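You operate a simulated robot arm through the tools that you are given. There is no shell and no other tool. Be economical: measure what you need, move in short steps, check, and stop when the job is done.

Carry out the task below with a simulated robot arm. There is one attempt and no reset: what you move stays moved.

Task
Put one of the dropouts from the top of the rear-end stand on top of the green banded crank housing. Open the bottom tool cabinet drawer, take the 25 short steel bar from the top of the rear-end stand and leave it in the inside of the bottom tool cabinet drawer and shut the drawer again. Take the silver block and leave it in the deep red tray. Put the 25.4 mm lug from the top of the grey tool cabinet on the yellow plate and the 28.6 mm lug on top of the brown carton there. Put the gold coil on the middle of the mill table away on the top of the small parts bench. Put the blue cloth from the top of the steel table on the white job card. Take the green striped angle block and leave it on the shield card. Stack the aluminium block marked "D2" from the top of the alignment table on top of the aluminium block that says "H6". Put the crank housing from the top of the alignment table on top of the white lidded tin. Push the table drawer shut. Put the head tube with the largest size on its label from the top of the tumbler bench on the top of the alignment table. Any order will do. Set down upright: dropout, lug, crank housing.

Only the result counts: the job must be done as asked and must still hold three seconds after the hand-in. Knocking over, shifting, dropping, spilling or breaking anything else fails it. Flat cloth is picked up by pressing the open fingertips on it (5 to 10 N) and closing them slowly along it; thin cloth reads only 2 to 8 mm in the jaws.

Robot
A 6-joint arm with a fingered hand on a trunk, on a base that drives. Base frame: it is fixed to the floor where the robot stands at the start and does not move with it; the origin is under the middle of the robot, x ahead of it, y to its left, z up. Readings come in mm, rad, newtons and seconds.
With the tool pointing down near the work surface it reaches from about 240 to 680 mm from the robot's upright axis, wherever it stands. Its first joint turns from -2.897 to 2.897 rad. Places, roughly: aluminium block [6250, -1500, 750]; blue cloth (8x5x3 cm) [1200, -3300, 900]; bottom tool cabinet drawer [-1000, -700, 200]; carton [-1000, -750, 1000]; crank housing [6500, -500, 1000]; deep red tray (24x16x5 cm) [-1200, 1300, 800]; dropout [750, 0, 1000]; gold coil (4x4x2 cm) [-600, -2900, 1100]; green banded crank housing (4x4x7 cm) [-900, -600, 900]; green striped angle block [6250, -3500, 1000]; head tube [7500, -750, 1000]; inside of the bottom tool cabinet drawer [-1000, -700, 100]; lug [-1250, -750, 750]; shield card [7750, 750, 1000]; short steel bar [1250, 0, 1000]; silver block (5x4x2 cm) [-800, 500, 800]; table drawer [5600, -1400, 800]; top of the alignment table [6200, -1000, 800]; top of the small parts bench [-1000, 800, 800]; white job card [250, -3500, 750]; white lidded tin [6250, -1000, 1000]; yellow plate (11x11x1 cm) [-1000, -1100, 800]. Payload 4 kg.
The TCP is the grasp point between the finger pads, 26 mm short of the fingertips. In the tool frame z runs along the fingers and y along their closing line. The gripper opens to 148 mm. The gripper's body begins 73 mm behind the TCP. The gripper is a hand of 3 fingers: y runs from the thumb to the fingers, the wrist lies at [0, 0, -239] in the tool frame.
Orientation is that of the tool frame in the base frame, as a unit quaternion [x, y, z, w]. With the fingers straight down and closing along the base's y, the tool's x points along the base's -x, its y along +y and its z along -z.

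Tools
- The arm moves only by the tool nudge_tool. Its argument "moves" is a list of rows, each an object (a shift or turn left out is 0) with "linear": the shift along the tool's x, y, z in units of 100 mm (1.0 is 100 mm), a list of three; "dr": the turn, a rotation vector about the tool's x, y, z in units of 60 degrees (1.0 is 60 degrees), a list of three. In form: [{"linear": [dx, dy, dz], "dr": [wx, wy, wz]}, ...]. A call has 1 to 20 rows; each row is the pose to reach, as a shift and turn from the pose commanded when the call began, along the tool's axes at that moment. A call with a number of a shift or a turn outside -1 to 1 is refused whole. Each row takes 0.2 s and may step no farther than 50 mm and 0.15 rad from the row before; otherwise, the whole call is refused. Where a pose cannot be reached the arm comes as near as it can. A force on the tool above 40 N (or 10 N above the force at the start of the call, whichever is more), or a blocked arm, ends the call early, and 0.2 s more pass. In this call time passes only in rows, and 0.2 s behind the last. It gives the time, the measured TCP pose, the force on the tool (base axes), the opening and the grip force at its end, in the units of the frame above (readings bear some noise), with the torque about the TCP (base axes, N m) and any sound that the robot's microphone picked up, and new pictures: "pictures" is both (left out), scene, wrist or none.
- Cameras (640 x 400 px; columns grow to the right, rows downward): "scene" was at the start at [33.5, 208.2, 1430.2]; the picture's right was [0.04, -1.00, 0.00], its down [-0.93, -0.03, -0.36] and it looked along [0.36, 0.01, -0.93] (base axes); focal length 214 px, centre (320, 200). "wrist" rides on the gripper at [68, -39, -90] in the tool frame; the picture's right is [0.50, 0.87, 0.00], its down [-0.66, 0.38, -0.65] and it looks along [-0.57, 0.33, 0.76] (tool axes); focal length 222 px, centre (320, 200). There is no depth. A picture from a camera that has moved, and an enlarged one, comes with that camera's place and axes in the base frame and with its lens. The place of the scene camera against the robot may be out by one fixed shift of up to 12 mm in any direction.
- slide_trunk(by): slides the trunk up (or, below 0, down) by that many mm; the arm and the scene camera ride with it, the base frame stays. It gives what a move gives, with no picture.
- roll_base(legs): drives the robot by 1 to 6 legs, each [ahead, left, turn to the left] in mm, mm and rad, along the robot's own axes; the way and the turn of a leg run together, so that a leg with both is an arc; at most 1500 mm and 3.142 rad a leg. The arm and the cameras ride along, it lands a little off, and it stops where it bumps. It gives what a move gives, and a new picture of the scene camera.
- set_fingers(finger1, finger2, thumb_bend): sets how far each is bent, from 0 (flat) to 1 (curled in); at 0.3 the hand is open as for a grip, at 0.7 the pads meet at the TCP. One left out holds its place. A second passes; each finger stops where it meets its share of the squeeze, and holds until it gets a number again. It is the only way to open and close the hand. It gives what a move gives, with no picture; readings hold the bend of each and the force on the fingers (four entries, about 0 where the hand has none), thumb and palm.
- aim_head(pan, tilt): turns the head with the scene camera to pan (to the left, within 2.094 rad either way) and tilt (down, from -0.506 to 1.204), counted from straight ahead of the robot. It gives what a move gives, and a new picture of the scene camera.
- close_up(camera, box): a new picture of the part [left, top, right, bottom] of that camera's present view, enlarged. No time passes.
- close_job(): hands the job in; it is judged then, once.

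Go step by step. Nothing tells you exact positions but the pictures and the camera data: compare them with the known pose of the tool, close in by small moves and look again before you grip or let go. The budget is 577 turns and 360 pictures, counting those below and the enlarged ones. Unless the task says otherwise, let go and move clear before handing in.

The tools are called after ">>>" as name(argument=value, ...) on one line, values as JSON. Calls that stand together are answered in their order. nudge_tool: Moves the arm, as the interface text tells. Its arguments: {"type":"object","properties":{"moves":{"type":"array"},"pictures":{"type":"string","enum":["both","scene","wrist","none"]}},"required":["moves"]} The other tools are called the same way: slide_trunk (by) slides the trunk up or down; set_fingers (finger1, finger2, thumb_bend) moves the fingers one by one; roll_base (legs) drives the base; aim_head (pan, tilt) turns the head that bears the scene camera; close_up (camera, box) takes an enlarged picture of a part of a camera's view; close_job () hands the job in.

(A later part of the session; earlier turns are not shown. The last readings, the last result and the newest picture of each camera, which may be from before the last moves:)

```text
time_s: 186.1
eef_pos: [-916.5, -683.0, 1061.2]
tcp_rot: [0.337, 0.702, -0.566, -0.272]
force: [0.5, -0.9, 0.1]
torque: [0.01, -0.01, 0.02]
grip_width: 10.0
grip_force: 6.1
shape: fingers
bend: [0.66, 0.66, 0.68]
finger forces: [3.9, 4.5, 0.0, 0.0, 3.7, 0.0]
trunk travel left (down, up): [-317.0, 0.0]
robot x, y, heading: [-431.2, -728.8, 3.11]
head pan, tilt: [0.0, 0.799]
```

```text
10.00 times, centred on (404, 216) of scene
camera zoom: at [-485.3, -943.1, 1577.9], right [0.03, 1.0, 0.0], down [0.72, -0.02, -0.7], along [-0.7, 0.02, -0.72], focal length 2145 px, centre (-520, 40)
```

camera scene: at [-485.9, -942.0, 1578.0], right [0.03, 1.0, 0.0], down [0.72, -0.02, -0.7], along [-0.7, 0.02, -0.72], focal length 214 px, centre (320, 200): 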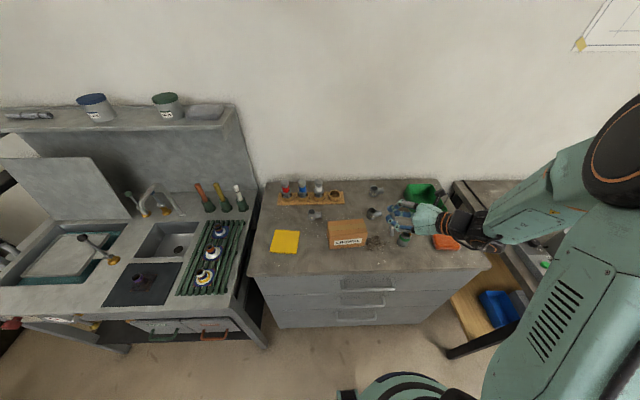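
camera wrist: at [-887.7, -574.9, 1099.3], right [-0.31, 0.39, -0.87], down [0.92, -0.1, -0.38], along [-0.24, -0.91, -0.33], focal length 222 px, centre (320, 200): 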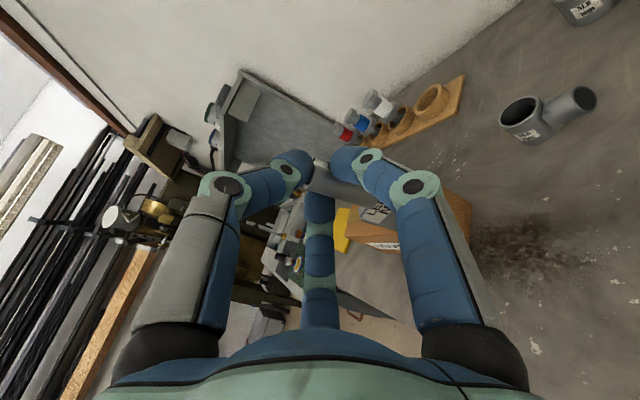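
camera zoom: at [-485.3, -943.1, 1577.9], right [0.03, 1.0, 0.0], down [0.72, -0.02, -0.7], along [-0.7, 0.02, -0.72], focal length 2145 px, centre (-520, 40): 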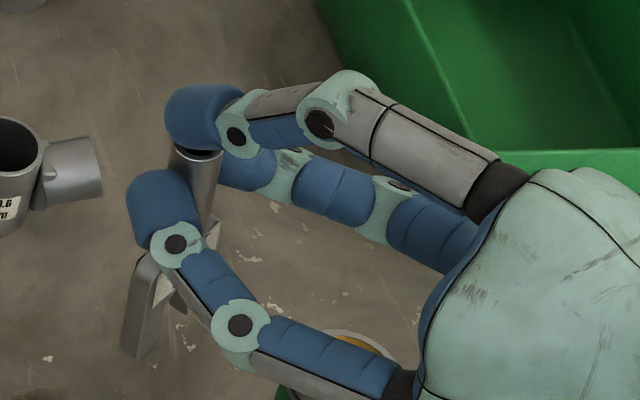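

>>> nudge_tool(moves=[{"dr": [0.085, 0, 0.081]}], pictures="none")

>>> close_up(camera="scene", box=[384, 196, 424, 236])

```text
time_s: 186.5
eef_pos: [-916.5, -684.4, 1061.8]
tcp_rot: [0.354, 0.661, -0.608, -0.262]
force: [0.5, 0.3, -0.6]
torque: [0.01, 0.0, -0.02]
grip_width: 10.1
grip_force: 5.5
shape: fingers
bend: [0.66, 0.66, 0.68]
finger forces: [4.0, 4.4, 0.0, 0.1, 3.8, 0.0]
trunk travel left (down, up): [-317.0, 0.0]
robot x, y, heading: [-431.2, -731.8, 3.114]
head pan, tilt: [0.0, 0.799]
```

```text
10.00 times, centred on (404, 216) of scene
camera zoom: at [-486.0, -942.3, 1578.0], right [0.03, 1.0, 0.0], down [0.72, -0.02, -0.7], along [-0.7, 0.02, -0.72], focal length 2145 px, centre (-520, 40)
```

zoom: 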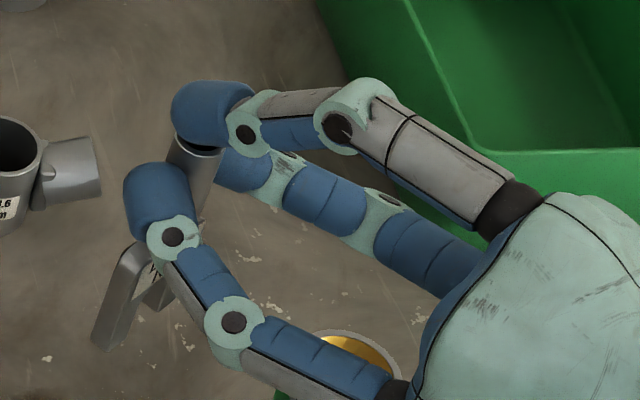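

The dropout is now near vertical. Move it over toward the housing.

>>> nudge_tool(moves=[{"linear": [0.3, 0.06, -0.14]}, {"linear": [0.6, 0.12, -0.28]}, {"linear": [0.88, 0.17, -0.4]}], pictures="wrist")

>>> close_up(camera="scene", box=[384, 200, 434, 250])

```text
time_s: 187.3
eef_pos: [-937.5, -589.2, 1041.3]
tcp_rot: [0.354, 0.662, -0.607, -0.262]
force: [-0.2, 0.5, -0.4]
torque: [0.04, -0.03, 0.01]
grip_width: 9.9
grip_force: 6.3
shape: fingers
bend: [0.66, 0.66, 0.68]
finger forces: [4.0, 4.5, 0.0, 0.1, 3.6, 0.0]
trunk travel left (down, up): [-317.0, 0.0]
robot x, y, heading: [-430.8, -730.1, 3.111]
head pan, tilt: [0.0, 0.799]
camera wrist: at [-914.9, -481.3, 1084.2], right [-0.18, 0.4, -0.9], down [0.97, -0.11, -0.24], along [-0.19, -0.91, -0.37], focal length 222 px, centre (320, 200)
```

wrist: 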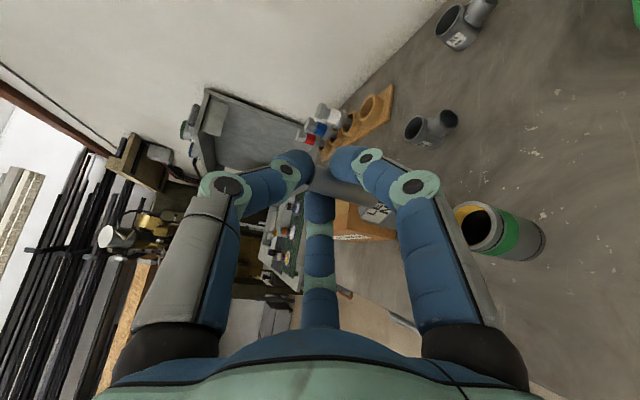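

```text
8.00 times, centred on (409, 225) of scene
camera zoom: at [-485.7, -941.7, 1578.1], right [0.03, 1.0, 0.0], down [0.72, -0.02, -0.7], along [-0.7, 0.02, -0.72], focal length 1716 px, centre (-392, 0)
```

zoom: 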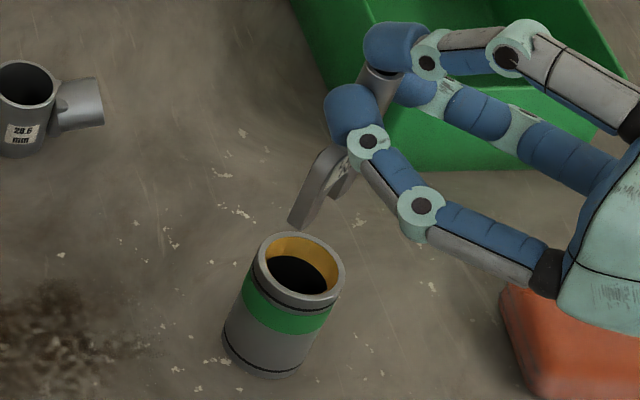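

>>> nudge_tool(moves=[{"linear": [0.05, 0.25, 0.005]}], pictures="none")

>>> close_up(camera="scene", box=[388, 210, 428, 250])

```text
time_s: 187.7
eef_pos: [-936.9, -585.4, 1015.4]
tcp_rot: [0.354, 0.661, -0.607, -0.262]
force: [0.0, -0.2, -1.0]
torque: [0.02, -0.01, 0.02]
grip_width: 9.7
grip_force: 5.9
shape: fingers
bend: [0.66, 0.66, 0.68]
finger forces: [4.0, 4.5, 0.0, 0.1, 3.7, 0.1]
trunk travel left (down, up): [-317.0, 0.0]
robot x, y, heading: [-432.5, -728.8, 3.111]
head pan, tilt: [0.0, 0.799]
```

```text
10.00 times, centred on (408, 230) of scene
camera zoom: at [-486.1, -941.5, 1578.1], right [0.03, 1.0, 0.0], down [0.72, -0.02, -0.7], along [-0.7, 0.02, -0.72], focal length 2145 px, centre (-560, -100)
```

zoom: 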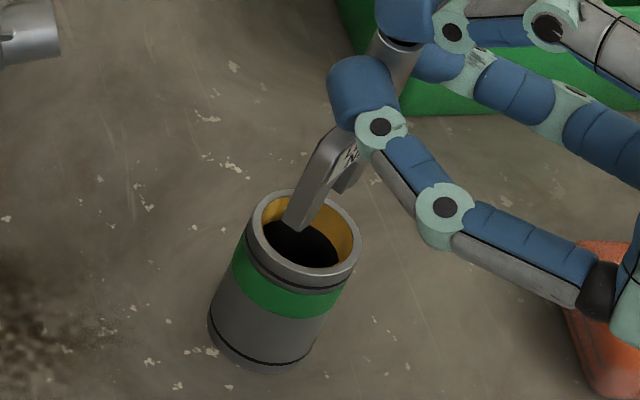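

>>> nudge_tool(moves=[{"linear": [0.022, 0.116, 0.03]}], pictures="none")

>>> close_up(camera="scene", box=[388, 210, 428, 250])

>>> close_up(camera="wrist", box=[300, 100, 560, 300])

```text
time_s: 188.1
eef_pos: [-939.4, -585.5, 1003.0]
tcp_rot: [0.354, 0.661, -0.607, -0.262]
force: [0.1, 0.6, -0.1]
torque: [0.0, -0.01, 0.01]
grip_width: 9.7
grip_force: 6.3
shape: fingers
bend: [0.66, 0.66, 0.68]
finger forces: [4.1, 4.5, 0.0, 0.1, 3.7, 0.1]
trunk travel left (down, up): [-317.0, 0.0]
robot x, y, heading: [-429.3, -731.6, 3.113]
head pan, tilt: [0.0, 0.799]
```

```text
10.00 times, centred on (408, 230) of scene
camera zoom: at [-486.0, -942.1, 1578.0], right [0.03, 1.0, 0.0], down [0.72, -0.02, -0.7], along [-0.7, 0.02, -0.72], focal length 2145 px, centre (-560, -100)
```

zoom: 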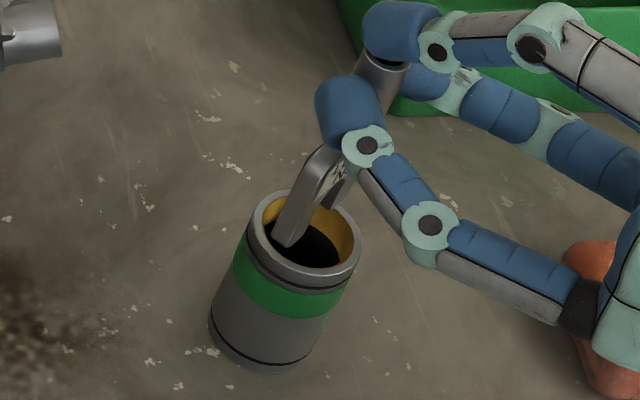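

```text
2.00 times, centred on (430, 200) of wrist
camera zoom: at [-915.7, -477.2, 1046.6], right [-0.18, 0.4, -0.9], down [0.97, -0.11, -0.24], along [-0.19, -0.91, -0.37], focal length 444 px, centre (100, 200)
```

zoom: 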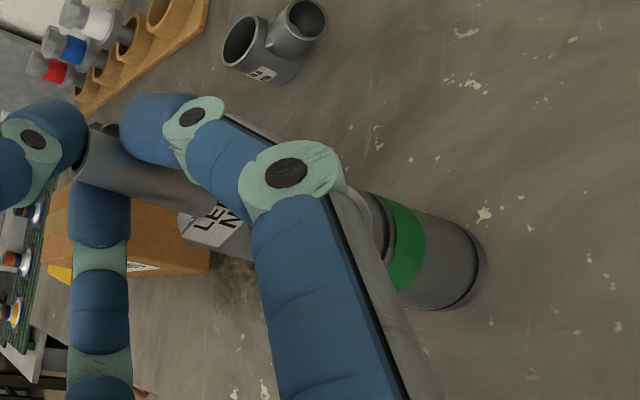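

>>> nudge_tool(moves=[{"linear": [-0.03, 0.05, 0.02]}], pictures="none")

>>> close_up(camera="scene", box=[393, 215, 423, 240])

```text
time_s: 188.5
eef_pos: [-937.7, -590.9, 1000.2]
tcp_rot: [0.354, 0.662, -0.607, -0.262]
force: [-0.1, 0.8, -1.0]
torque: [0.05, -0.04, 0.0]
grip_width: 9.8
grip_force: 5.7
shape: fingers
bend: [0.66, 0.66, 0.68]
finger forces: [4.1, 4.6, 0.0, 0.0, 3.6, 0.1]
trunk travel left (down, up): [-317.0, 0.0]
robot x, y, heading: [-432.2, -730.8, 3.116]
head pan, tilt: [0.0, 0.799]
```

```text
16.00 times, centred on (408, 228) of scene
camera zoom: at [-485.7, -942.6, 1577.9], right [0.03, 1.0, 0.0], down [0.72, -0.02, -0.7], along [-0.7, 0.02, -0.72], focal length 3432 px, centre (-1088, -240)
```

zoom: 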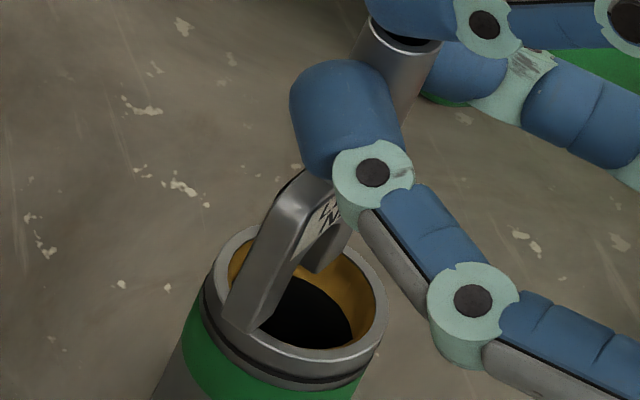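

>>> nudge_tool(moves=[{"linear": [0.027, 0.03, 0.003]}], pictures="none")

>>> close_up(camera="scene", box=[393, 215, 423, 240])

```text
time_s: 188.9
eef_pos: [-938.4, -587.7, 996.8]
tcp_rot: [0.353, 0.661, -0.607, -0.262]
force: [0.6, 0.3, -1.9]
torque: [0.02, -0.01, 0.0]
grip_width: 9.8
grip_force: 6.2
shape: fingers
bend: [0.66, 0.66, 0.68]
finger forces: [4.0, 4.5, 0.0, 0.0, 3.6, 0.1]
trunk travel left (down, up): [-317.0, 0.0]
robot x, y, heading: [-433.9, -729.0, 3.111]
head pan, tilt: [0.0, 0.799]
```

```text
16.00 times, centred on (408, 228) of scene
camera zoom: at [-485.7, -942.5, 1578.0], right [0.03, 1.0, 0.0], down [0.72, -0.02, -0.7], along [-0.7, 0.02, -0.72], focal length 3432 px, centre (-1088, -240)
```

zoom: 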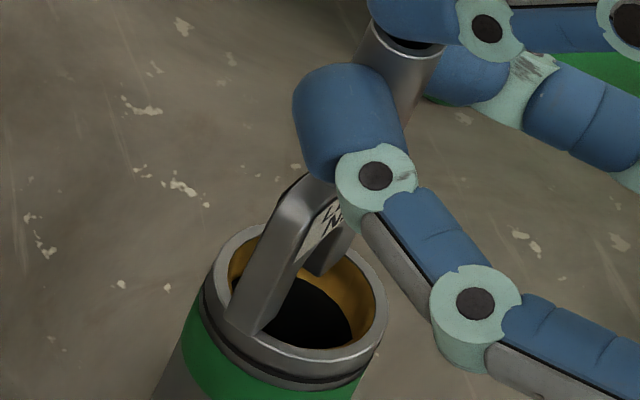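

>>> nudge_tool(moves=[{"linear": [0.003, 0.025, 0.003]}], pictures="none")

>>> nudge_tool(moves=[{"linear": [0.003, 0.025, 0.003]}], pictures="none")

>>> close_up(camera="scene", box=[393, 215, 423, 240])

```text
time_s: 189.3
eef_pos: [-939.1, -588.4, 994.9]
tcp_rot: [0.353, 0.661, -0.607, -0.263]
force: [0.5, -0.5, 2.1]
torque: [-0.02, 0.05, 0.05]
grip_width: 9.6
grip_force: 6.8
shape: fingers
bend: [0.66, 0.66, 0.68]
finger forces: [3.9, 4.3, 0.0, 0.1, 5.6, 0.1]
trunk travel left (down, up): [-317.0, 0.0]
robot x, y, heading: [-432.8, -729.5, 3.11]
head pan, tilt: [0.0, 0.799]
```

```text
time_s: 189.7
eef_pos: [-938.3, -589.1, 992.3]
tcp_rot: [0.353, 0.661, -0.608, -0.263]
force: [0.6, -1.5, 8.2]
torque: [-0.1, 0.18, -0.01]
grip_width: 9.2
grip_force: 8.0
shape: fingers
bend: [0.66, 0.66, 0.67]
finger forces: [4.0, 4.0, 0.0, 0.0, 8.3, 0.0]
trunk travel left (down, up): [-317.0, 0.0]
robot x, y, heading: [-430.1, -728.9, 3.112]
head pan, tilt: [0.0, 0.799]
```

```text
16.00 times, centred on (408, 228) of scene
camera zoom: at [-484.7, -943.0, 1578.0], right [0.03, 1.0, 0.0], down [0.72, -0.02, -0.7], along [-0.7, 0.02, -0.72], focal length 3432 px, centre (-1088, -240)
```

zoom: 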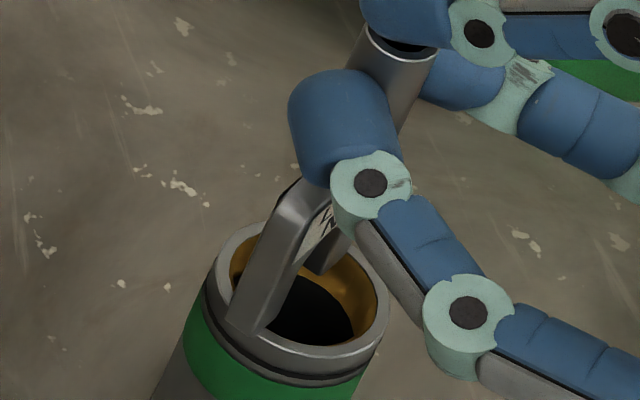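

Both legs seem seated on the rim (8 N). Ease off slightly and release all fingers together.

>>> nudge_tool(moves=[{"linear": [-0.001, -0.018, -0.002]}], pictures="none")

>>> set_fingers(finger1=0.63, finger2=0.63, thumb_bend=0.63)

>>> close_up(camera="scene", box=[393, 205, 433, 240])

```text
time_s: 190.1
eef_pos: [-939.3, -589.4, 993.6]
tcp_rot: [0.353, 0.662, -0.607, -0.262]
force: [0.7, -1.6, 3.8]
torque: [-0.08, 0.1, 0.02]
grip_width: 9.8
grip_force: 8.1
shape: fingers
bend: [0.66, 0.66, 0.67]
finger forces: [4.5, 4.4, 0.1, 0.0, 6.3, 0.0]
trunk travel left (down, up): [-317.0, 0.0]
robot x, y, heading: [-432.2, -732.0, 3.116]
head pan, tilt: [0.0, 0.799]
```

```text
time_s: 191.1
eef_pos: [-937.9, -588.6, 994.2]
tcp_rot: [0.354, 0.661, -0.607, -0.262]
force: [0.6, 0.1, -0.4]
torque: [0.02, 0.03, -0.02]
grip_width: 19.5
grip_force: 0.2
shape: fingers
bend: [0.63, 0.63, 0.63]
finger forces: [0.0, 0.0, 0.1, 0.0, 0.1, 0.0]
trunk travel left (down, up): [-317.0, 0.0]
robot x, y, heading: [-431.7, -731.2, 3.109]
head pan, tilt: [0.0, 0.799]
```

```text
11.43 times, centred on (413, 222) of scene
camera zoom: at [-485.5, -942.7, 1577.9], right [0.03, 1.0, 0.0], down [0.72, -0.02, -0.7], along [-0.7, 0.02, -0.72], focal length 2451 px, centre (-743, -57)
```

zoom: 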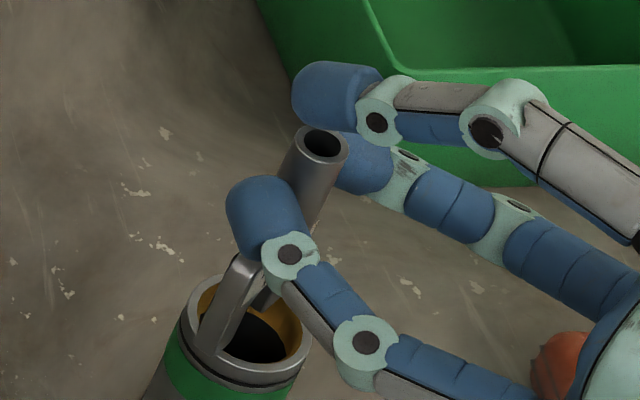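

The dropout stands freely. Open further and withdraw straight back.

>>> set_fingers(finger1=0.55, finger2=0.55, thumb_bend=0.52)

>>> nudge_tool(moves=[{"linear": [0, 0, -0.2]}, {"linear": [0, 0, -0.5]}, {"linear": [0, 0, -1.0]}], pictures="scene")

>>> close_up(camera="scene", box=[383, 205, 433, 255])

```text
time_s: 192.1
eef_pos: [-938.0, -590.5, 992.8]
tcp_rot: [0.354, 0.662, -0.607, -0.262]
force: [-0.3, -1.0, 0.7]
torque: [-0.03, 0.01, 0.02]
grip_width: 50.0
grip_force: 0.1
shape: fingers
bend: [0.55, 0.55, 0.52]
finger forces: [0.0, 0.0, 0.0, 0.1, 0.0, 0.1]
trunk travel left (down, up): [-317.0, 0.0]
robot x, y, heading: [-433.0, -732.3, 3.109]
head pan, tilt: [0.0, 0.799]
```

```text
time_s: 192.9
eef_pos: [-859.9, -526.8, 1004.8]
tcp_rot: [0.354, 0.661, -0.607, -0.262]
force: [0.1, 0.5, -0.7]
torque: [0.0, 0.0, 0.01]
grip_width: 50.3
grip_force: 0.1
shape: fingers
bend: [0.55, 0.55, 0.52]
finger forces: [0.0, 0.0, 0.0, 0.0, 0.0, 0.0]
trunk travel left (down, up): [-317.0, 0.0]
robot x, y, heading: [-430.5, -733.2, 3.113]
head pan, tilt: [0.0, 0.799]
camera scene: at [-484.1, -941.5, 1578.1], right [0.03, 1.0, 0.0], down [0.72, -0.02, -0.7], along [-0.7, 0.02, -0.72], focal length 214 px, centre (320, 200)
```

scene: 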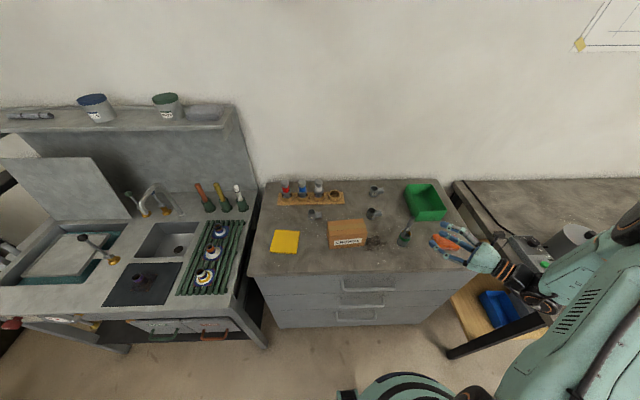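

```text
8.00 times, centred on (408, 230) of scene
camera zoom: at [-484.1, -941.5, 1578.1], right [0.03, 1.0, 0.0], down [0.72, -0.02, -0.7], along [-0.7, 0.02, -0.72], focal length 1716 px, centre (-384, -40)
```

zoom: 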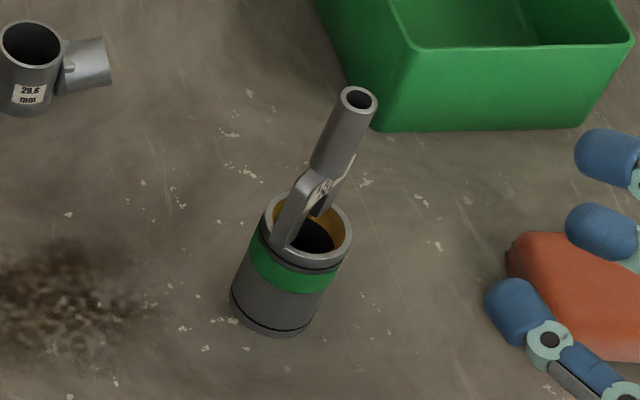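

The dropout is on the housing. Next, read the lug labels.

>>> close_up(camera="scene", box=[300, 200, 332, 224])

>>> close_up(camera="scene", box=[360, 180, 392, 224])

```text
16.00 times, centred on (316, 212) of scene
camera zoom: at [-484.1, -941.5, 1578.1], right [0.03, 1.0, 0.0], down [0.72, -0.02, -0.7], along [-0.7, 0.02, -0.72], focal length 3432 px, centre (384, 8)
```

zoom: 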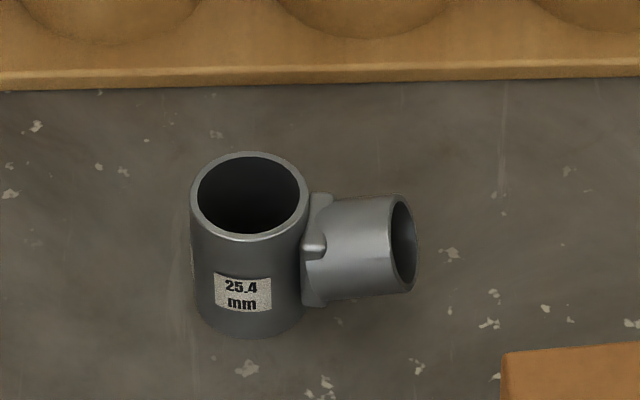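

```text
9.09 times, centred on (376, 202) of scene
camera zoom: at [-484.1, -941.5, 1578.1], right [0.03, 1.0, 0.0], down [0.72, -0.02, -0.7], along [-0.7, 0.02, -0.72], focal length 1950 px, centre (-189, 182)
```

zoom: 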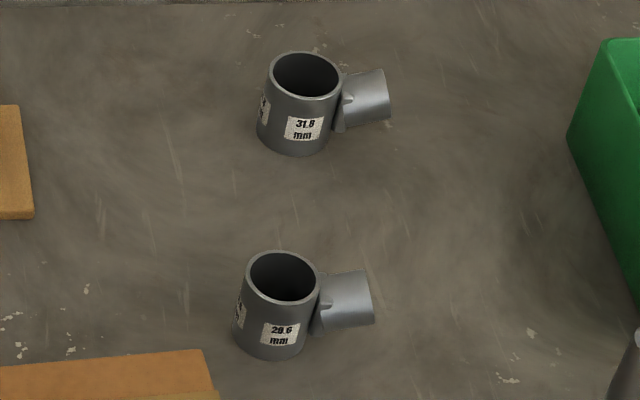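

Lug identities are clear: 25.4 left, 28.6 near-centre, 31.8 at back. Bring the tool back to pointing down.

>>> nudge_tool(moves=[{"linear": [0, -0.2, -0.2], "dr": [-0.14, 0, 0]}, {"linear": [0, -0.4, -0.3], "dr": [-0.28, 0, 0]}, {"linear": [0, -0.5, -0.3], "dr": [-0.42, 0, 0]}, {"linear": [0, -0.5, -0.3], "dr": [-0.56, 0, 0]}, {"linear": [0, -0.5, -0.3], "dr": [-0.7, 0, 0]}, {"linear": [0, -0.5, -0.3], "dr": [-0.84, 0, 0]}, {"linear": [0, -0.5, -0.3], "dr": [-0.97, 0, 0]}], pictures="none")

```text
time_s: 194.5
eef_pos: [-844.2, -510.1, 1059.6]
tcp_rot: [0.437, 0.874, -0.207, -0.057]
force: [-0.4, 0.3, -0.7]
torque: [-0.02, -0.01, -0.05]
grip_width: 50.2
grip_force: 0.1
shape: fingers
bend: [0.55, 0.55, 0.52]
finger forces: [0.0, 0.0, 0.1, 0.1, 0.0, 0.0]
trunk travel left (down, up): [-317.0, 0.0]
robot x, y, heading: [-429.0, -726.2, 3.112]
head pan, tilt: [0.0, 0.799]
```

>>> nudge_tool(moves=[{"dr": [-0.051, -0.014, -0.109]}, {"dr": [-0.103, -0.028, -0.218]}, {"dr": [-0.154, -0.042, -0.326]}, {"dr": [-0.206, -0.056, -0.435]}, {"dr": [-0.257, -0.071, -0.544]}, {"dr": [-0.309, -0.085, -0.652]}, {"dr": [-0.36, -0.099, -0.761]}, {"dr": [-0.412, -0.113, -0.87]}], pictures="none")

```text
time_s: 196.3
eef_pos: [-844.9, -508.6, 1059.2]
tcp_rot: [0.0, 1.0, -0.002, -0.001]
force: [0.5, 0.0, 0.2]
torque: [-0.01, 0.03, -0.03]
grip_width: 50.3
grip_force: 0.0
shape: fingers
bend: [0.55, 0.55, 0.52]
finger forces: [0.0, 0.0, 0.0, 0.0, 0.1, 0.0]
trunk travel left (down, up): [-317.0, 0.0]
robot x, y, heading: [-430.1, -731.2, 3.115]
head pan, tilt: [0.0, 0.799]
```

>>> roll_base(legs=[[100, 0, 0]])

>>> nudge_tool(moves=[{"linear": [0.49, 0, 0]}, {"linear": [0.98, 0, 0]}, {"linear": [1.0, -0.45, 0]}, {"linear": [1.0, -0.9, 0]}], pictures="none")

>>> nudge_tool(moves=[{"linear": [0.3, -0.35, 0]}, {"linear": [0.42, -0.8, 0]}, {"linear": [0.42, -1.0, 0.3]}], pictures="wrist")

```text
time_s: 197.5
eef_pos: [-944.8, -506.7, 1058.6]
tcp_rot: [0.0, 1.0, -0.001, -0.001]
force: [-0.2, 0.7, -0.1]
torque: [-0.02, -0.02, -0.02]
grip_width: 50.3
grip_force: 0.2
shape: fingers
bend: [0.55, 0.55, 0.52]
finger forces: [0.0, 0.1, 0.0, 0.0, 0.1, 0.0]
trunk travel left (down, up): [-317.0, 0.0]
robot x, y, heading: [-531.2, -727.1, 3.117]
head pan, tilt: [0.0, 0.799]
camera scene: at [-584.7, -939.9, 1577.8], right [0.03, 1.0, 0.0], down [0.72, -0.02, -0.7], along [-0.7, 0.02, -0.72], focal length 214 px, centre (320, 200)
```

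scene: 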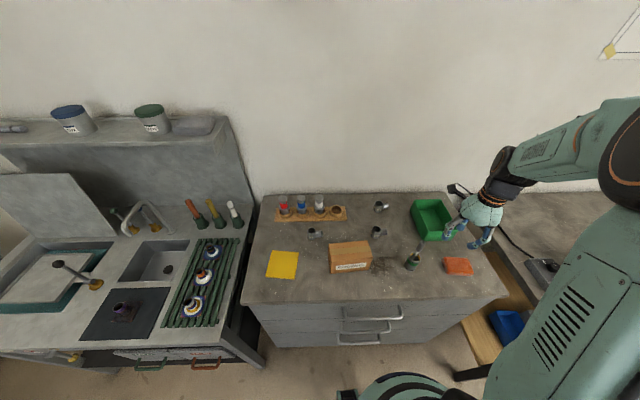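

```text
time_s: 198.5
eef_pos: [-1044.8, -599.3, 1058.0]
tcp_rot: [-0.001, 1.0, -0.003, -0.001]
force: [0.1, -0.4, -0.5]
torque: [-0.03, 0.01, -0.01]
grip_width: 50.5
grip_force: 0.2
shape: fingers
bend: [0.55, 0.55, 0.52]
finger forces: [0.0, 0.0, 0.0, 0.0, 0.0, 0.0]
trunk travel left (down, up): [-317.0, 0.0]
robot x, y, heading: [-535.8, -729.8, 3.115]
head pan, tilt: [0.0, 0.799]
```

```text
time_s: 199.3
eef_pos: [-1089.0, -696.9, 1029.2]
tcp_rot: [0.0, 1.0, -0.003, -0.001]
force: [0.9, -0.6, 0.3]
torque: [0.0, -0.03, 0.01]
grip_width: 50.2
grip_force: 0.2
shape: fingers
bend: [0.55, 0.55, 0.52]
finger forces: [0.1, 0.0, 0.0, 0.0, 0.1, 0.0]
trunk travel left (down, up): [-317.0, 0.0]
robot x, y, heading: [-536.5, -726.9, 3.109]
head pan, tilt: [0.0, 0.799]
camera wrist: at [-1155.4, -736.3, 1118.9], right [-0.5, 0.87, 0.0], down [0.66, 0.38, 0.65], along [0.56, 0.32, -0.76], focal length 222 px, centre (320, 200)
```

wrist: 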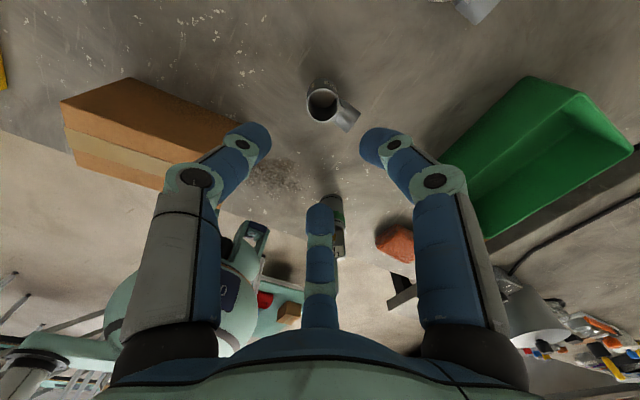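

>>> nudge_tool(moves=[{"linear": [0.06, 0, 0.3]}, {"linear": [0.06, 0, 0.75]}], pictures="wrist")

>>> set_fingers(finger1=0.5, finger2=0.5, thumb_bend=0.5)

```text
time_s: 199.9
eef_pos: [-1093.6, -696.5, 954.9]
tcp_rot: [-0.001, 1.0, -0.002, -0.001]
force: [0.0, -0.5, 1.0]
torque: [-0.04, 0.04, -0.01]
grip_width: 50.5
grip_force: 0.0
shape: fingers
bend: [0.55, 0.55, 0.52]
finger forces: [0.0, 0.0, 0.1, 0.1, 0.1, 0.1]
trunk travel left (down, up): [-317.0, 0.0]
robot x, y, heading: [-532.4, -728.4, 3.112]
head pan, tilt: [0.0, 0.799]
camera wrist: at [-1160.8, -735.5, 1045.2], right [-0.5, 0.87, 0.0], down [0.66, 0.38, 0.65], along [0.56, 0.32, -0.76], focal length 222 px, centre (320, 200)
```

wrist: 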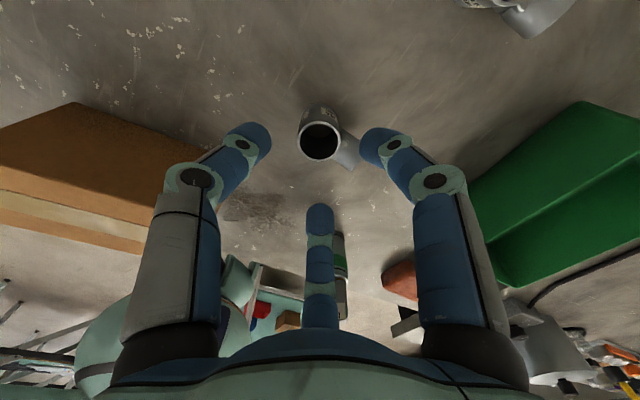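

```text
time_s: 200.9
eef_pos: [-1093.6, -697.9, 957.0]
tcp_rot: [-0.001, 1.0, -0.002, -0.001]
force: [0.2, 0.8, 0.6]
torque: [0.02, 0.0, 0.01]
grip_width: 61.5
grip_force: 0.0
shape: fingers
bend: [0.5, 0.5, 0.5]
finger forces: [0.0, 0.0, 0.0, 0.1, 0.0, 0.0]
trunk travel left (down, up): [-317.0, 0.0]
robot x, y, heading: [-528.8, -729.0, 3.114]
head pan, tilt: [0.0, 0.799]
```

>>> nudge_tool(moves=[{"linear": [0.005, 0, 0.35]}, {"linear": [0.005, 0, 0.66]}], pictures="wrist")

>>> set_fingers(finger1=0.67, finger2=0.67, thumb_bend=0.67)

```text
time_s: 201.5
eef_pos: [-1094.4, -696.8, 892.1]
tcp_rot: [-0.002, 1.0, -0.002, -0.002]
force: [0.3, 0.6, 0.4]
torque: [-0.01, -0.01, 0.02]
grip_width: 61.5
grip_force: 0.2
shape: fingers
bend: [0.5, 0.5, 0.5]
finger forces: [0.1, 0.1, 0.0, 0.0, 0.1, 0.0]
trunk travel left (down, up): [-317.0, 0.0]
robot x, y, heading: [-526.8, -723.6, 3.119]
head pan, tilt: [0.0, 0.799]
camera wrist: at [-1161.4, -735.8, 980.2], right [-0.5, 0.87, 0.0], down [0.66, 0.38, 0.65], along [0.56, 0.32, -0.76], focal length 222 px, centre (320, 200)
```

wrist: 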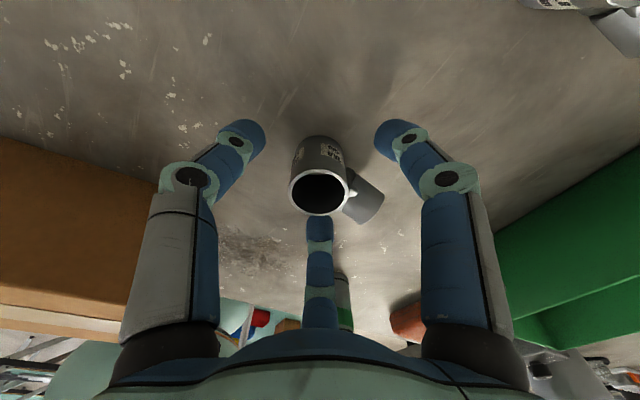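

```text
time_s: 202.5
eef_pos: [-1094.4, -696.6, 890.7]
tcp_rot: [-0.001, 1.0, -0.001, -0.002]
force: [-0.5, -0.4, -0.2]
torque: [0.01, -0.01, 0.01]
grip_width: 24.7
grip_force: 8.1
shape: fingers
bend: [0.61, 0.6, 0.63]
finger forces: [4.9, 5.5, 0.0, 0.1, 6.3, 0.0]
trunk travel left (down, up): [-317.0, 0.0]
robot x, y, heading: [-532.4, -728.4, 3.115]
head pan, tilt: [0.0, 0.799]
```

>>> nudge_tool(moves=[{"linear": [0, 0, -0.2]}, {"linear": [0, 0, -0.6]}, {"linear": [0, 0, -1.0]}], pictures="none")

>>> nudge_tool(moves=[{"linear": [-0.2, -0.3, -0.3]}, {"linear": [-0.45, -0.7, -0.5]}, {"linear": [-0.7, -1.0, -0.7]}], pictures="wrist")

>>> close_up(camera="scene", box=[310, 220, 400, 290])

```text
time_s: 203.3
eef_pos: [-1092.7, -697.5, 990.0]
tcp_rot: [-0.001, 1.0, -0.001, -0.001]
force: [-0.3, -0.2, -0.5]
torque: [0.04, 0.0, 0.03]
grip_width: 24.6
grip_force: 8.1
shape: fingers
bend: [0.61, 0.6, 0.63]
finger forces: [5.0, 5.5, 0.0, 0.1, 6.2, 0.1]
trunk travel left (down, up): [-317.0, 0.0]
robot x, y, heading: [-529.5, -728.7, 3.114]
head pan, tilt: [0.0, 0.799]
```

```text
refused: row 2 steps farther than a row can; nothing moved
```

```text
5.71 times, centred on (355, 255) of scene
camera zoom: at [-583.9, -939.9, 1578.0], right [0.03, 1.0, 0.0], down [0.72, -0.02, -0.7], along [-0.7, 0.02, -0.72], focal length 1226 px, centre (120, -114)
```

zoom: 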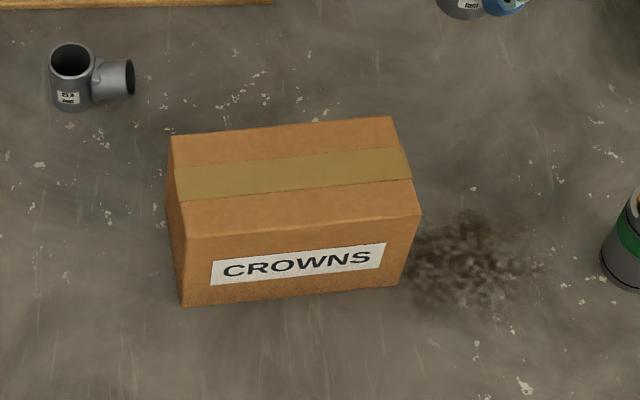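

>>> nudge_tool(moves=[{"linear": [-0.1, -0.1, -0.4]}, {"linear": [-0.35, -0.35, -0.5]}, {"linear": [-0.65, -0.65, -0.5]}, {"linear": [-0.95, -0.98, -0.5]}], pictures="none")

>>> nudge_tool(moves=[{"linear": [-0.27, -0.3, 0.1]}], pictures="wrist")

```text
time_s: 204.3
eef_pos: [-998.2, -794.4, 1038.3]
tcp_rot: [-0.001, 1.0, -0.001, -0.002]
force: [-0.4, -0.4, -0.6]
torque: [0.0, 0.02, -0.01]
grip_width: 24.2
grip_force: 8.0
shape: fingers
bend: [0.61, 0.6, 0.63]
finger forces: [4.9, 5.2, 0.0, 0.0, 6.2, 0.0]
trunk travel left (down, up): [-317.0, 0.0]
robot x, y, heading: [-527.8, -726.2, 3.113]
head pan, tilt: [0.0, 0.799]
```

```text
time_s: 204.7
eef_pos: [-972.0, -824.5, 1030.1]
tcp_rot: [0.0, 1.0, -0.002, -0.002]
force: [-0.3, -0.2, -0.5]
torque: [0.02, 0.03, 0.0]
grip_width: 24.8
grip_force: 8.4
shape: fingers
bend: [0.61, 0.6, 0.63]
finger forces: [4.9, 5.3, 0.0, 0.1, 6.2, 0.1]
trunk travel left (down, up): [-317.0, 0.0]
robot x, y, heading: [-533.6, -729.3, 3.11]
head pan, tilt: [0.0, 0.799]
camera wrist: at [-1038.6, -864.5, 1119.3], right [-0.5, 0.87, 0.0], down [0.66, 0.38, 0.65], along [0.56, 0.32, -0.76], focal length 222 px, centre (320, 200)
```

wrist: 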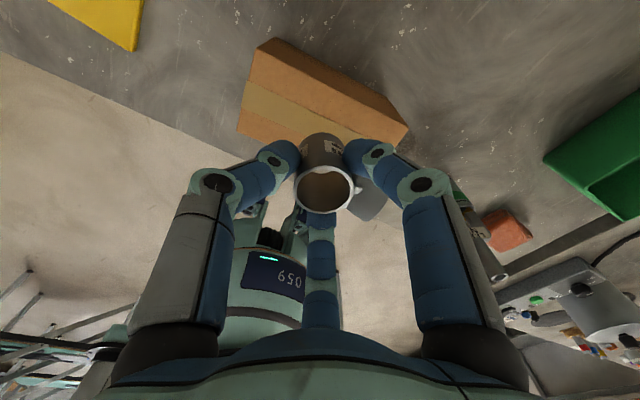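

>>> nudge_tool(moves=[{"linear": [0, 0, 0.3]}, {"linear": [0, 0, 0.47]}], pictures="wrist")

>>> nudge_tool(moves=[{"linear": [0, 0, 0.04]}], pictures="none")

```text
time_s: 205.3
eef_pos: [-973.0, -825.0, 982.1]
tcp_rot: [-0.001, 1.0, -0.001, -0.001]
force: [0.7, 1.8, -1.4]
torque: [0.0, 0.03, -0.02]
grip_width: 24.7
grip_force: 8.3
shape: fingers
bend: [0.61, 0.6, 0.63]
finger forces: [5.0, 5.3, 0.0, 0.0, 6.1, 0.0]
trunk travel left (down, up): [-317.0, 0.0]
robot x, y, heading: [-529.3, -727.3, 3.114]
head pan, tilt: [0.0, 0.799]
camera wrist: at [-1038.8, -863.6, 1071.3], right [-0.5, 0.87, 0.0], down [0.66, 0.38, 0.65], along [0.56, 0.32, -0.76], focal length 222 px, centre (320, 200)
```

wrist: 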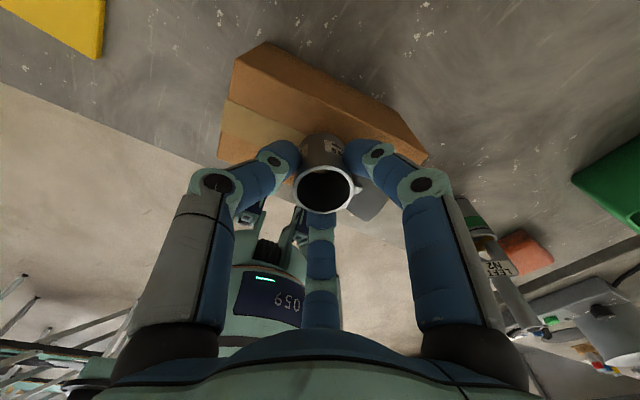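

```text
time_s: 205.7
eef_pos: [-971.1, -825.2, 978.7]
tcp_rot: [-0.001, 1.0, -0.003, -0.004]
force: [0.5, -0.2, 12.9]
torque: [0.03, 0.01, 0.01]
grip_width: 24.3
grip_force: 11.0
shape: fingers
bend: [0.61, 0.6, 0.63]
finger forces: [6.5, 6.6, 0.1, 0.1, 8.0, 0.0]
trunk travel left (down, up): [-317.0, 0.0]
robot x, y, heading: [-530.2, -726.5, 3.111]
head pan, tilt: [0.0, 0.799]
```

>>> nudge_tool(moves=[{"linear": [0, 0, -0.02]}], pictures="none")

>>> close_up(camera="scene", box=[310, 210, 410, 290])

```text
time_s: 206.1
eef_pos: [-971.1, -824.8, 980.2]
tcp_rot: [-0.001, 1.0, -0.002, -0.001]
force: [-1.6, -0.6, 3.2]
torque: [0.01, 0.05, 0.01]
grip_width: 24.4
grip_force: 10.4
shape: fingers
bend: [0.61, 0.6, 0.63]
finger forces: [6.4, 5.6, 0.0, 0.0, 7.4, 0.1]
trunk travel left (down, up): [-317.0, 0.0]
robot x, y, heading: [-530.8, -730.1, 3.115]
head pan, tilt: [0.0, 0.799]
```

```text
5.00 times, centred on (360, 250) of scene
camera zoom: at [-584.4, -940.0, 1577.9], right [0.03, 1.0, 0.0], down [0.72, -0.02, -0.7], along [-0.7, 0.02, -0.72], focal length 1072 px, centre (120, -50)
```

zoom: 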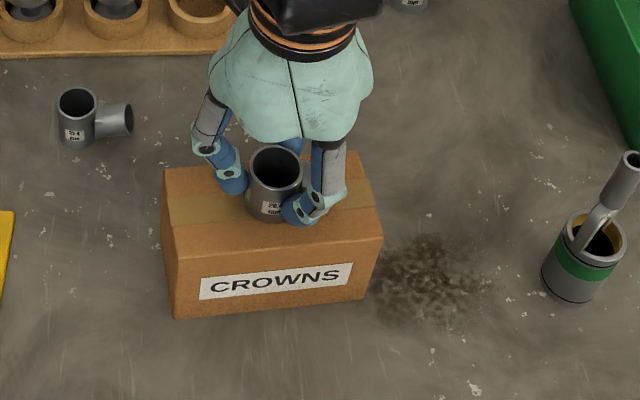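

Lug is centred on the carton. Release and rise.

>>> set_fingers(finger1=0.51, finger2=0.51, thumb_bend=0.51)

>>> nudge_tool(moves=[{"linear": [0, 0, -0.2]}, {"linear": [0, 0, -0.6]}, {"linear": [0, 0, -1.0]}], pictures="wrist")

```text
time_s: 207.1
eef_pos: [-971.4, -825.2, 981.4]
tcp_rot: [0.0, 1.0, -0.002, -0.001]
force: [-0.3, -0.2, 1.4]
torque: [-0.02, 0.02, 0.0]
grip_width: 58.3
grip_force: 0.0
shape: fingers
bend: [0.51, 0.51, 0.51]
finger forces: [0.1, 0.0, 0.1, 0.0, 0.1, 0.0]
trunk travel left (down, up): [-317.0, 0.0]
robot x, y, heading: [-531.3, -728.6, 3.112]
head pan, tilt: [0.0, 0.799]
```

```text
time_s: 207.9
eef_pos: [-969.2, -822.3, 1082.3]
tcp_rot: [-0.001, 1.0, -0.002, 0.0]
force: [0.0, 0.6, 0.8]
torque: [-0.02, 0.02, 0.0]
grip_width: 58.5
grip_force: 0.1
shape: fingers
bend: [0.51, 0.51, 0.51]
finger forces: [0.0, 0.1, 0.1, 0.0, 0.0, 0.1]
trunk travel left (down, up): [-317.0, 0.0]
robot x, y, heading: [-525.8, -730.3, 3.111]
head pan, tilt: [0.0, 0.799]
camera wrist: at [-1035.3, -862.3, 1171.7], right [-0.5, 0.87, 0.0], down [0.66, 0.38, 0.65], along [0.56, 0.32, -0.76], focal length 222 px, centre (320, 200)
```

wrist: 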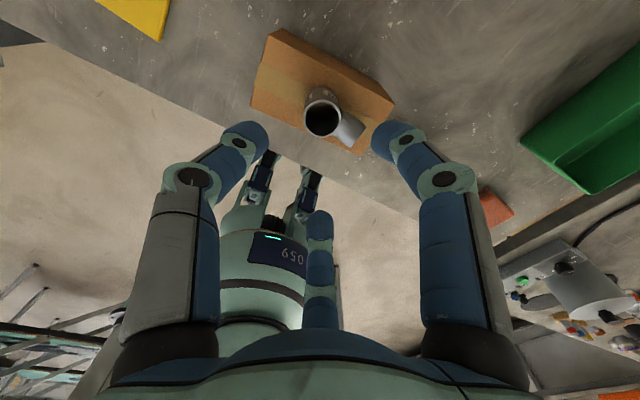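

>>> nudge_tool(moves=[{"linear": [0.34, -0.35, 0]}, {"linear": [0.68, -0.7, 0]}, {"linear": [0.95, -1.0, 0]}], pictures="none")

>>> nudge_tool(moves=[{"linear": [0.3, -0.33, 0.2]}, {"linear": [0.3, -0.33, 0.5]}], pictures="both")

```text
time_s: 208.7
eef_pos: [-1066.5, -924.6, 1082.4]
tcp_rot: [-0.001, 1.0, -0.001, -0.001]
force: [-0.6, -0.1, -0.1]
torque: [0.03, 0.02, -0.03]
grip_width: 58.4
grip_force: 0.0
shape: fingers
bend: [0.51, 0.51, 0.51]
finger forces: [0.0, 0.0, 0.0, 0.1, 0.0, 0.0]
trunk travel left (down, up): [-317.0, 0.0]
robot x, y, heading: [-531.3, -728.7, 3.117]
head pan, tilt: [0.0, 0.799]
```

```text
time_s: 209.3
eef_pos: [-1095.6, -956.3, 1032.4]
tcp_rot: [-0.001, 1.0, -0.003, -0.003]
force: [-0.8, 0.1, 0.5]
torque: [-0.01, 0.03, -0.01]
grip_width: 58.6
grip_force: 0.0
shape: fingers
bend: [0.51, 0.51, 0.51]
finger forces: [0.0, 0.0, 0.1, 0.0, 0.0, 0.1]
trunk travel left (down, up): [-317.0, 0.0]
robot x, y, heading: [-530.4, -726.8, 3.113]
head pan, tilt: [0.0, 0.799]
camera scene: at [-583.5, -938.9, 1578.1], right [0.03, 1.0, 0.0], down [0.72, -0.02, -0.7], along [-0.7, 0.02, -0.72], focal length 214 px, centre (320, 200)
camera wrist: at [-1162.3, -994.7, 1121.3], right [-0.5, 0.87, 0.0], down [0.66, 0.38, 0.65], along [0.56, 0.32, -0.76], focal length 222 px, centre (320, 200)
```

scene: 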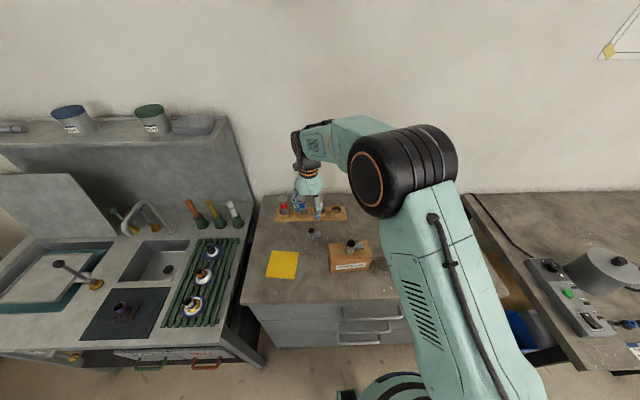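
wrist: 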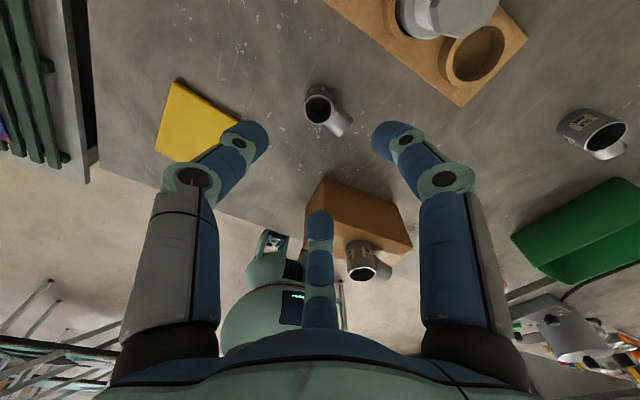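

>>> nudge_tool(moves=[{"linear": [0, -0.015, 0.4]}, {"linear": [0, -0.015, 0.8]}], pictures="wrist")

```text
time_s: 209.9
eef_pos: [-1097.8, -959.0, 953.1]
tcp_rot: [-0.001, 1.0, -0.002, -0.001]
force: [-0.8, 0.3, 0.8]
torque: [0.02, 0.03, 0.0]
grip_width: 58.3
grip_force: 0.1
shape: fingers
bend: [0.51, 0.51, 0.51]
finger forces: [0.1, 0.1, 0.0, 0.0, 0.0, 0.0]
trunk travel left (down, up): [-317.0, 0.0]
robot x, y, heading: [-529.0, -726.2, 3.114]
head pan, tilt: [0.0, 0.799]
camera wrist: at [-1164.4, -998.3, 1041.5], right [-0.5, 0.87, 0.0], down [0.66, 0.38, 0.65], along [0.56, 0.32, -0.76], focal length 222 px, centre (320, 200)
```

wrist: 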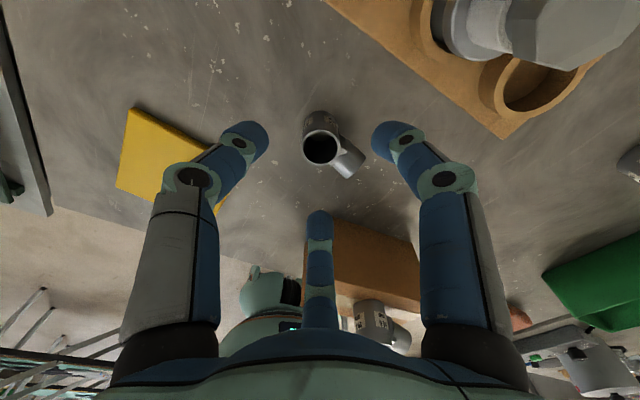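

>>> nudge_tool(moves=[{"linear": [-0.01, 0, 0.35]}, {"linear": [-0.01, 0, 0.64]}], pictures="wrist")

>>> set_fingers(finger1=0.68, finger2=0.68, thumb_bend=0.68)

```text
time_s: 210.5
eef_pos: [-1096.2, -959.7, 890.0]
tcp_rot: [-0.001, 1.0, -0.002, -0.001]
force: [0.2, 0.2, 0.2]
torque: [-0.01, -0.02, 0.03]
grip_width: 58.3
grip_force: 0.1
shape: fingers
bend: [0.51, 0.51, 0.51]
finger forces: [0.1, 0.0, 0.1, 0.1, 0.0, 0.1]
trunk travel left (down, up): [-317.0, 0.0]
robot x, y, heading: [-530.5, -725.9, 3.118]
head pan, tilt: [0.0, 0.799]
camera wrist: at [-1163.2, -998.0, 977.7], right [-0.5, 0.87, 0.0], down [0.66, 0.38, 0.65], along [0.56, 0.32, -0.76], focal length 222 px, centre (320, 200)
```

wrist: 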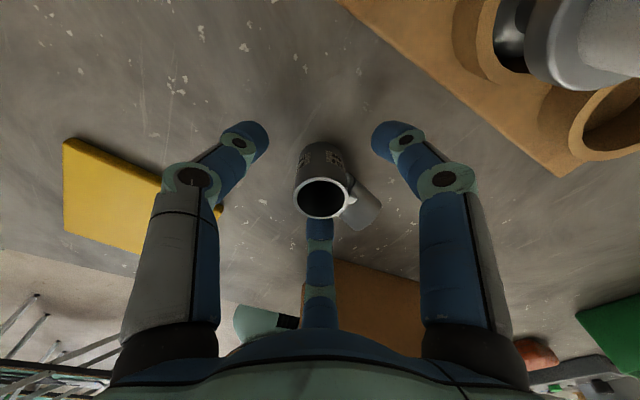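

```text
time_s: 211.5
eef_pos: [-1096.5, -958.5, 889.1]
tcp_rot: [-0.001, 1.0, -0.002, -0.001]
force: [0.4, 0.5, 0.0]
torque: [-0.02, -0.01, 0.04]
grip_width: 21.7
grip_force: 8.0
shape: fingers
bend: [0.61, 0.62, 0.64]
finger forces: [5.6, 5.3, 0.0, 0.0, 5.5, 0.1]
trunk travel left (down, up): [-317.0, 0.0]
robot x, y, heading: [-533.4, -730.5, 3.112]
head pan, tilt: [0.0, 0.799]
```

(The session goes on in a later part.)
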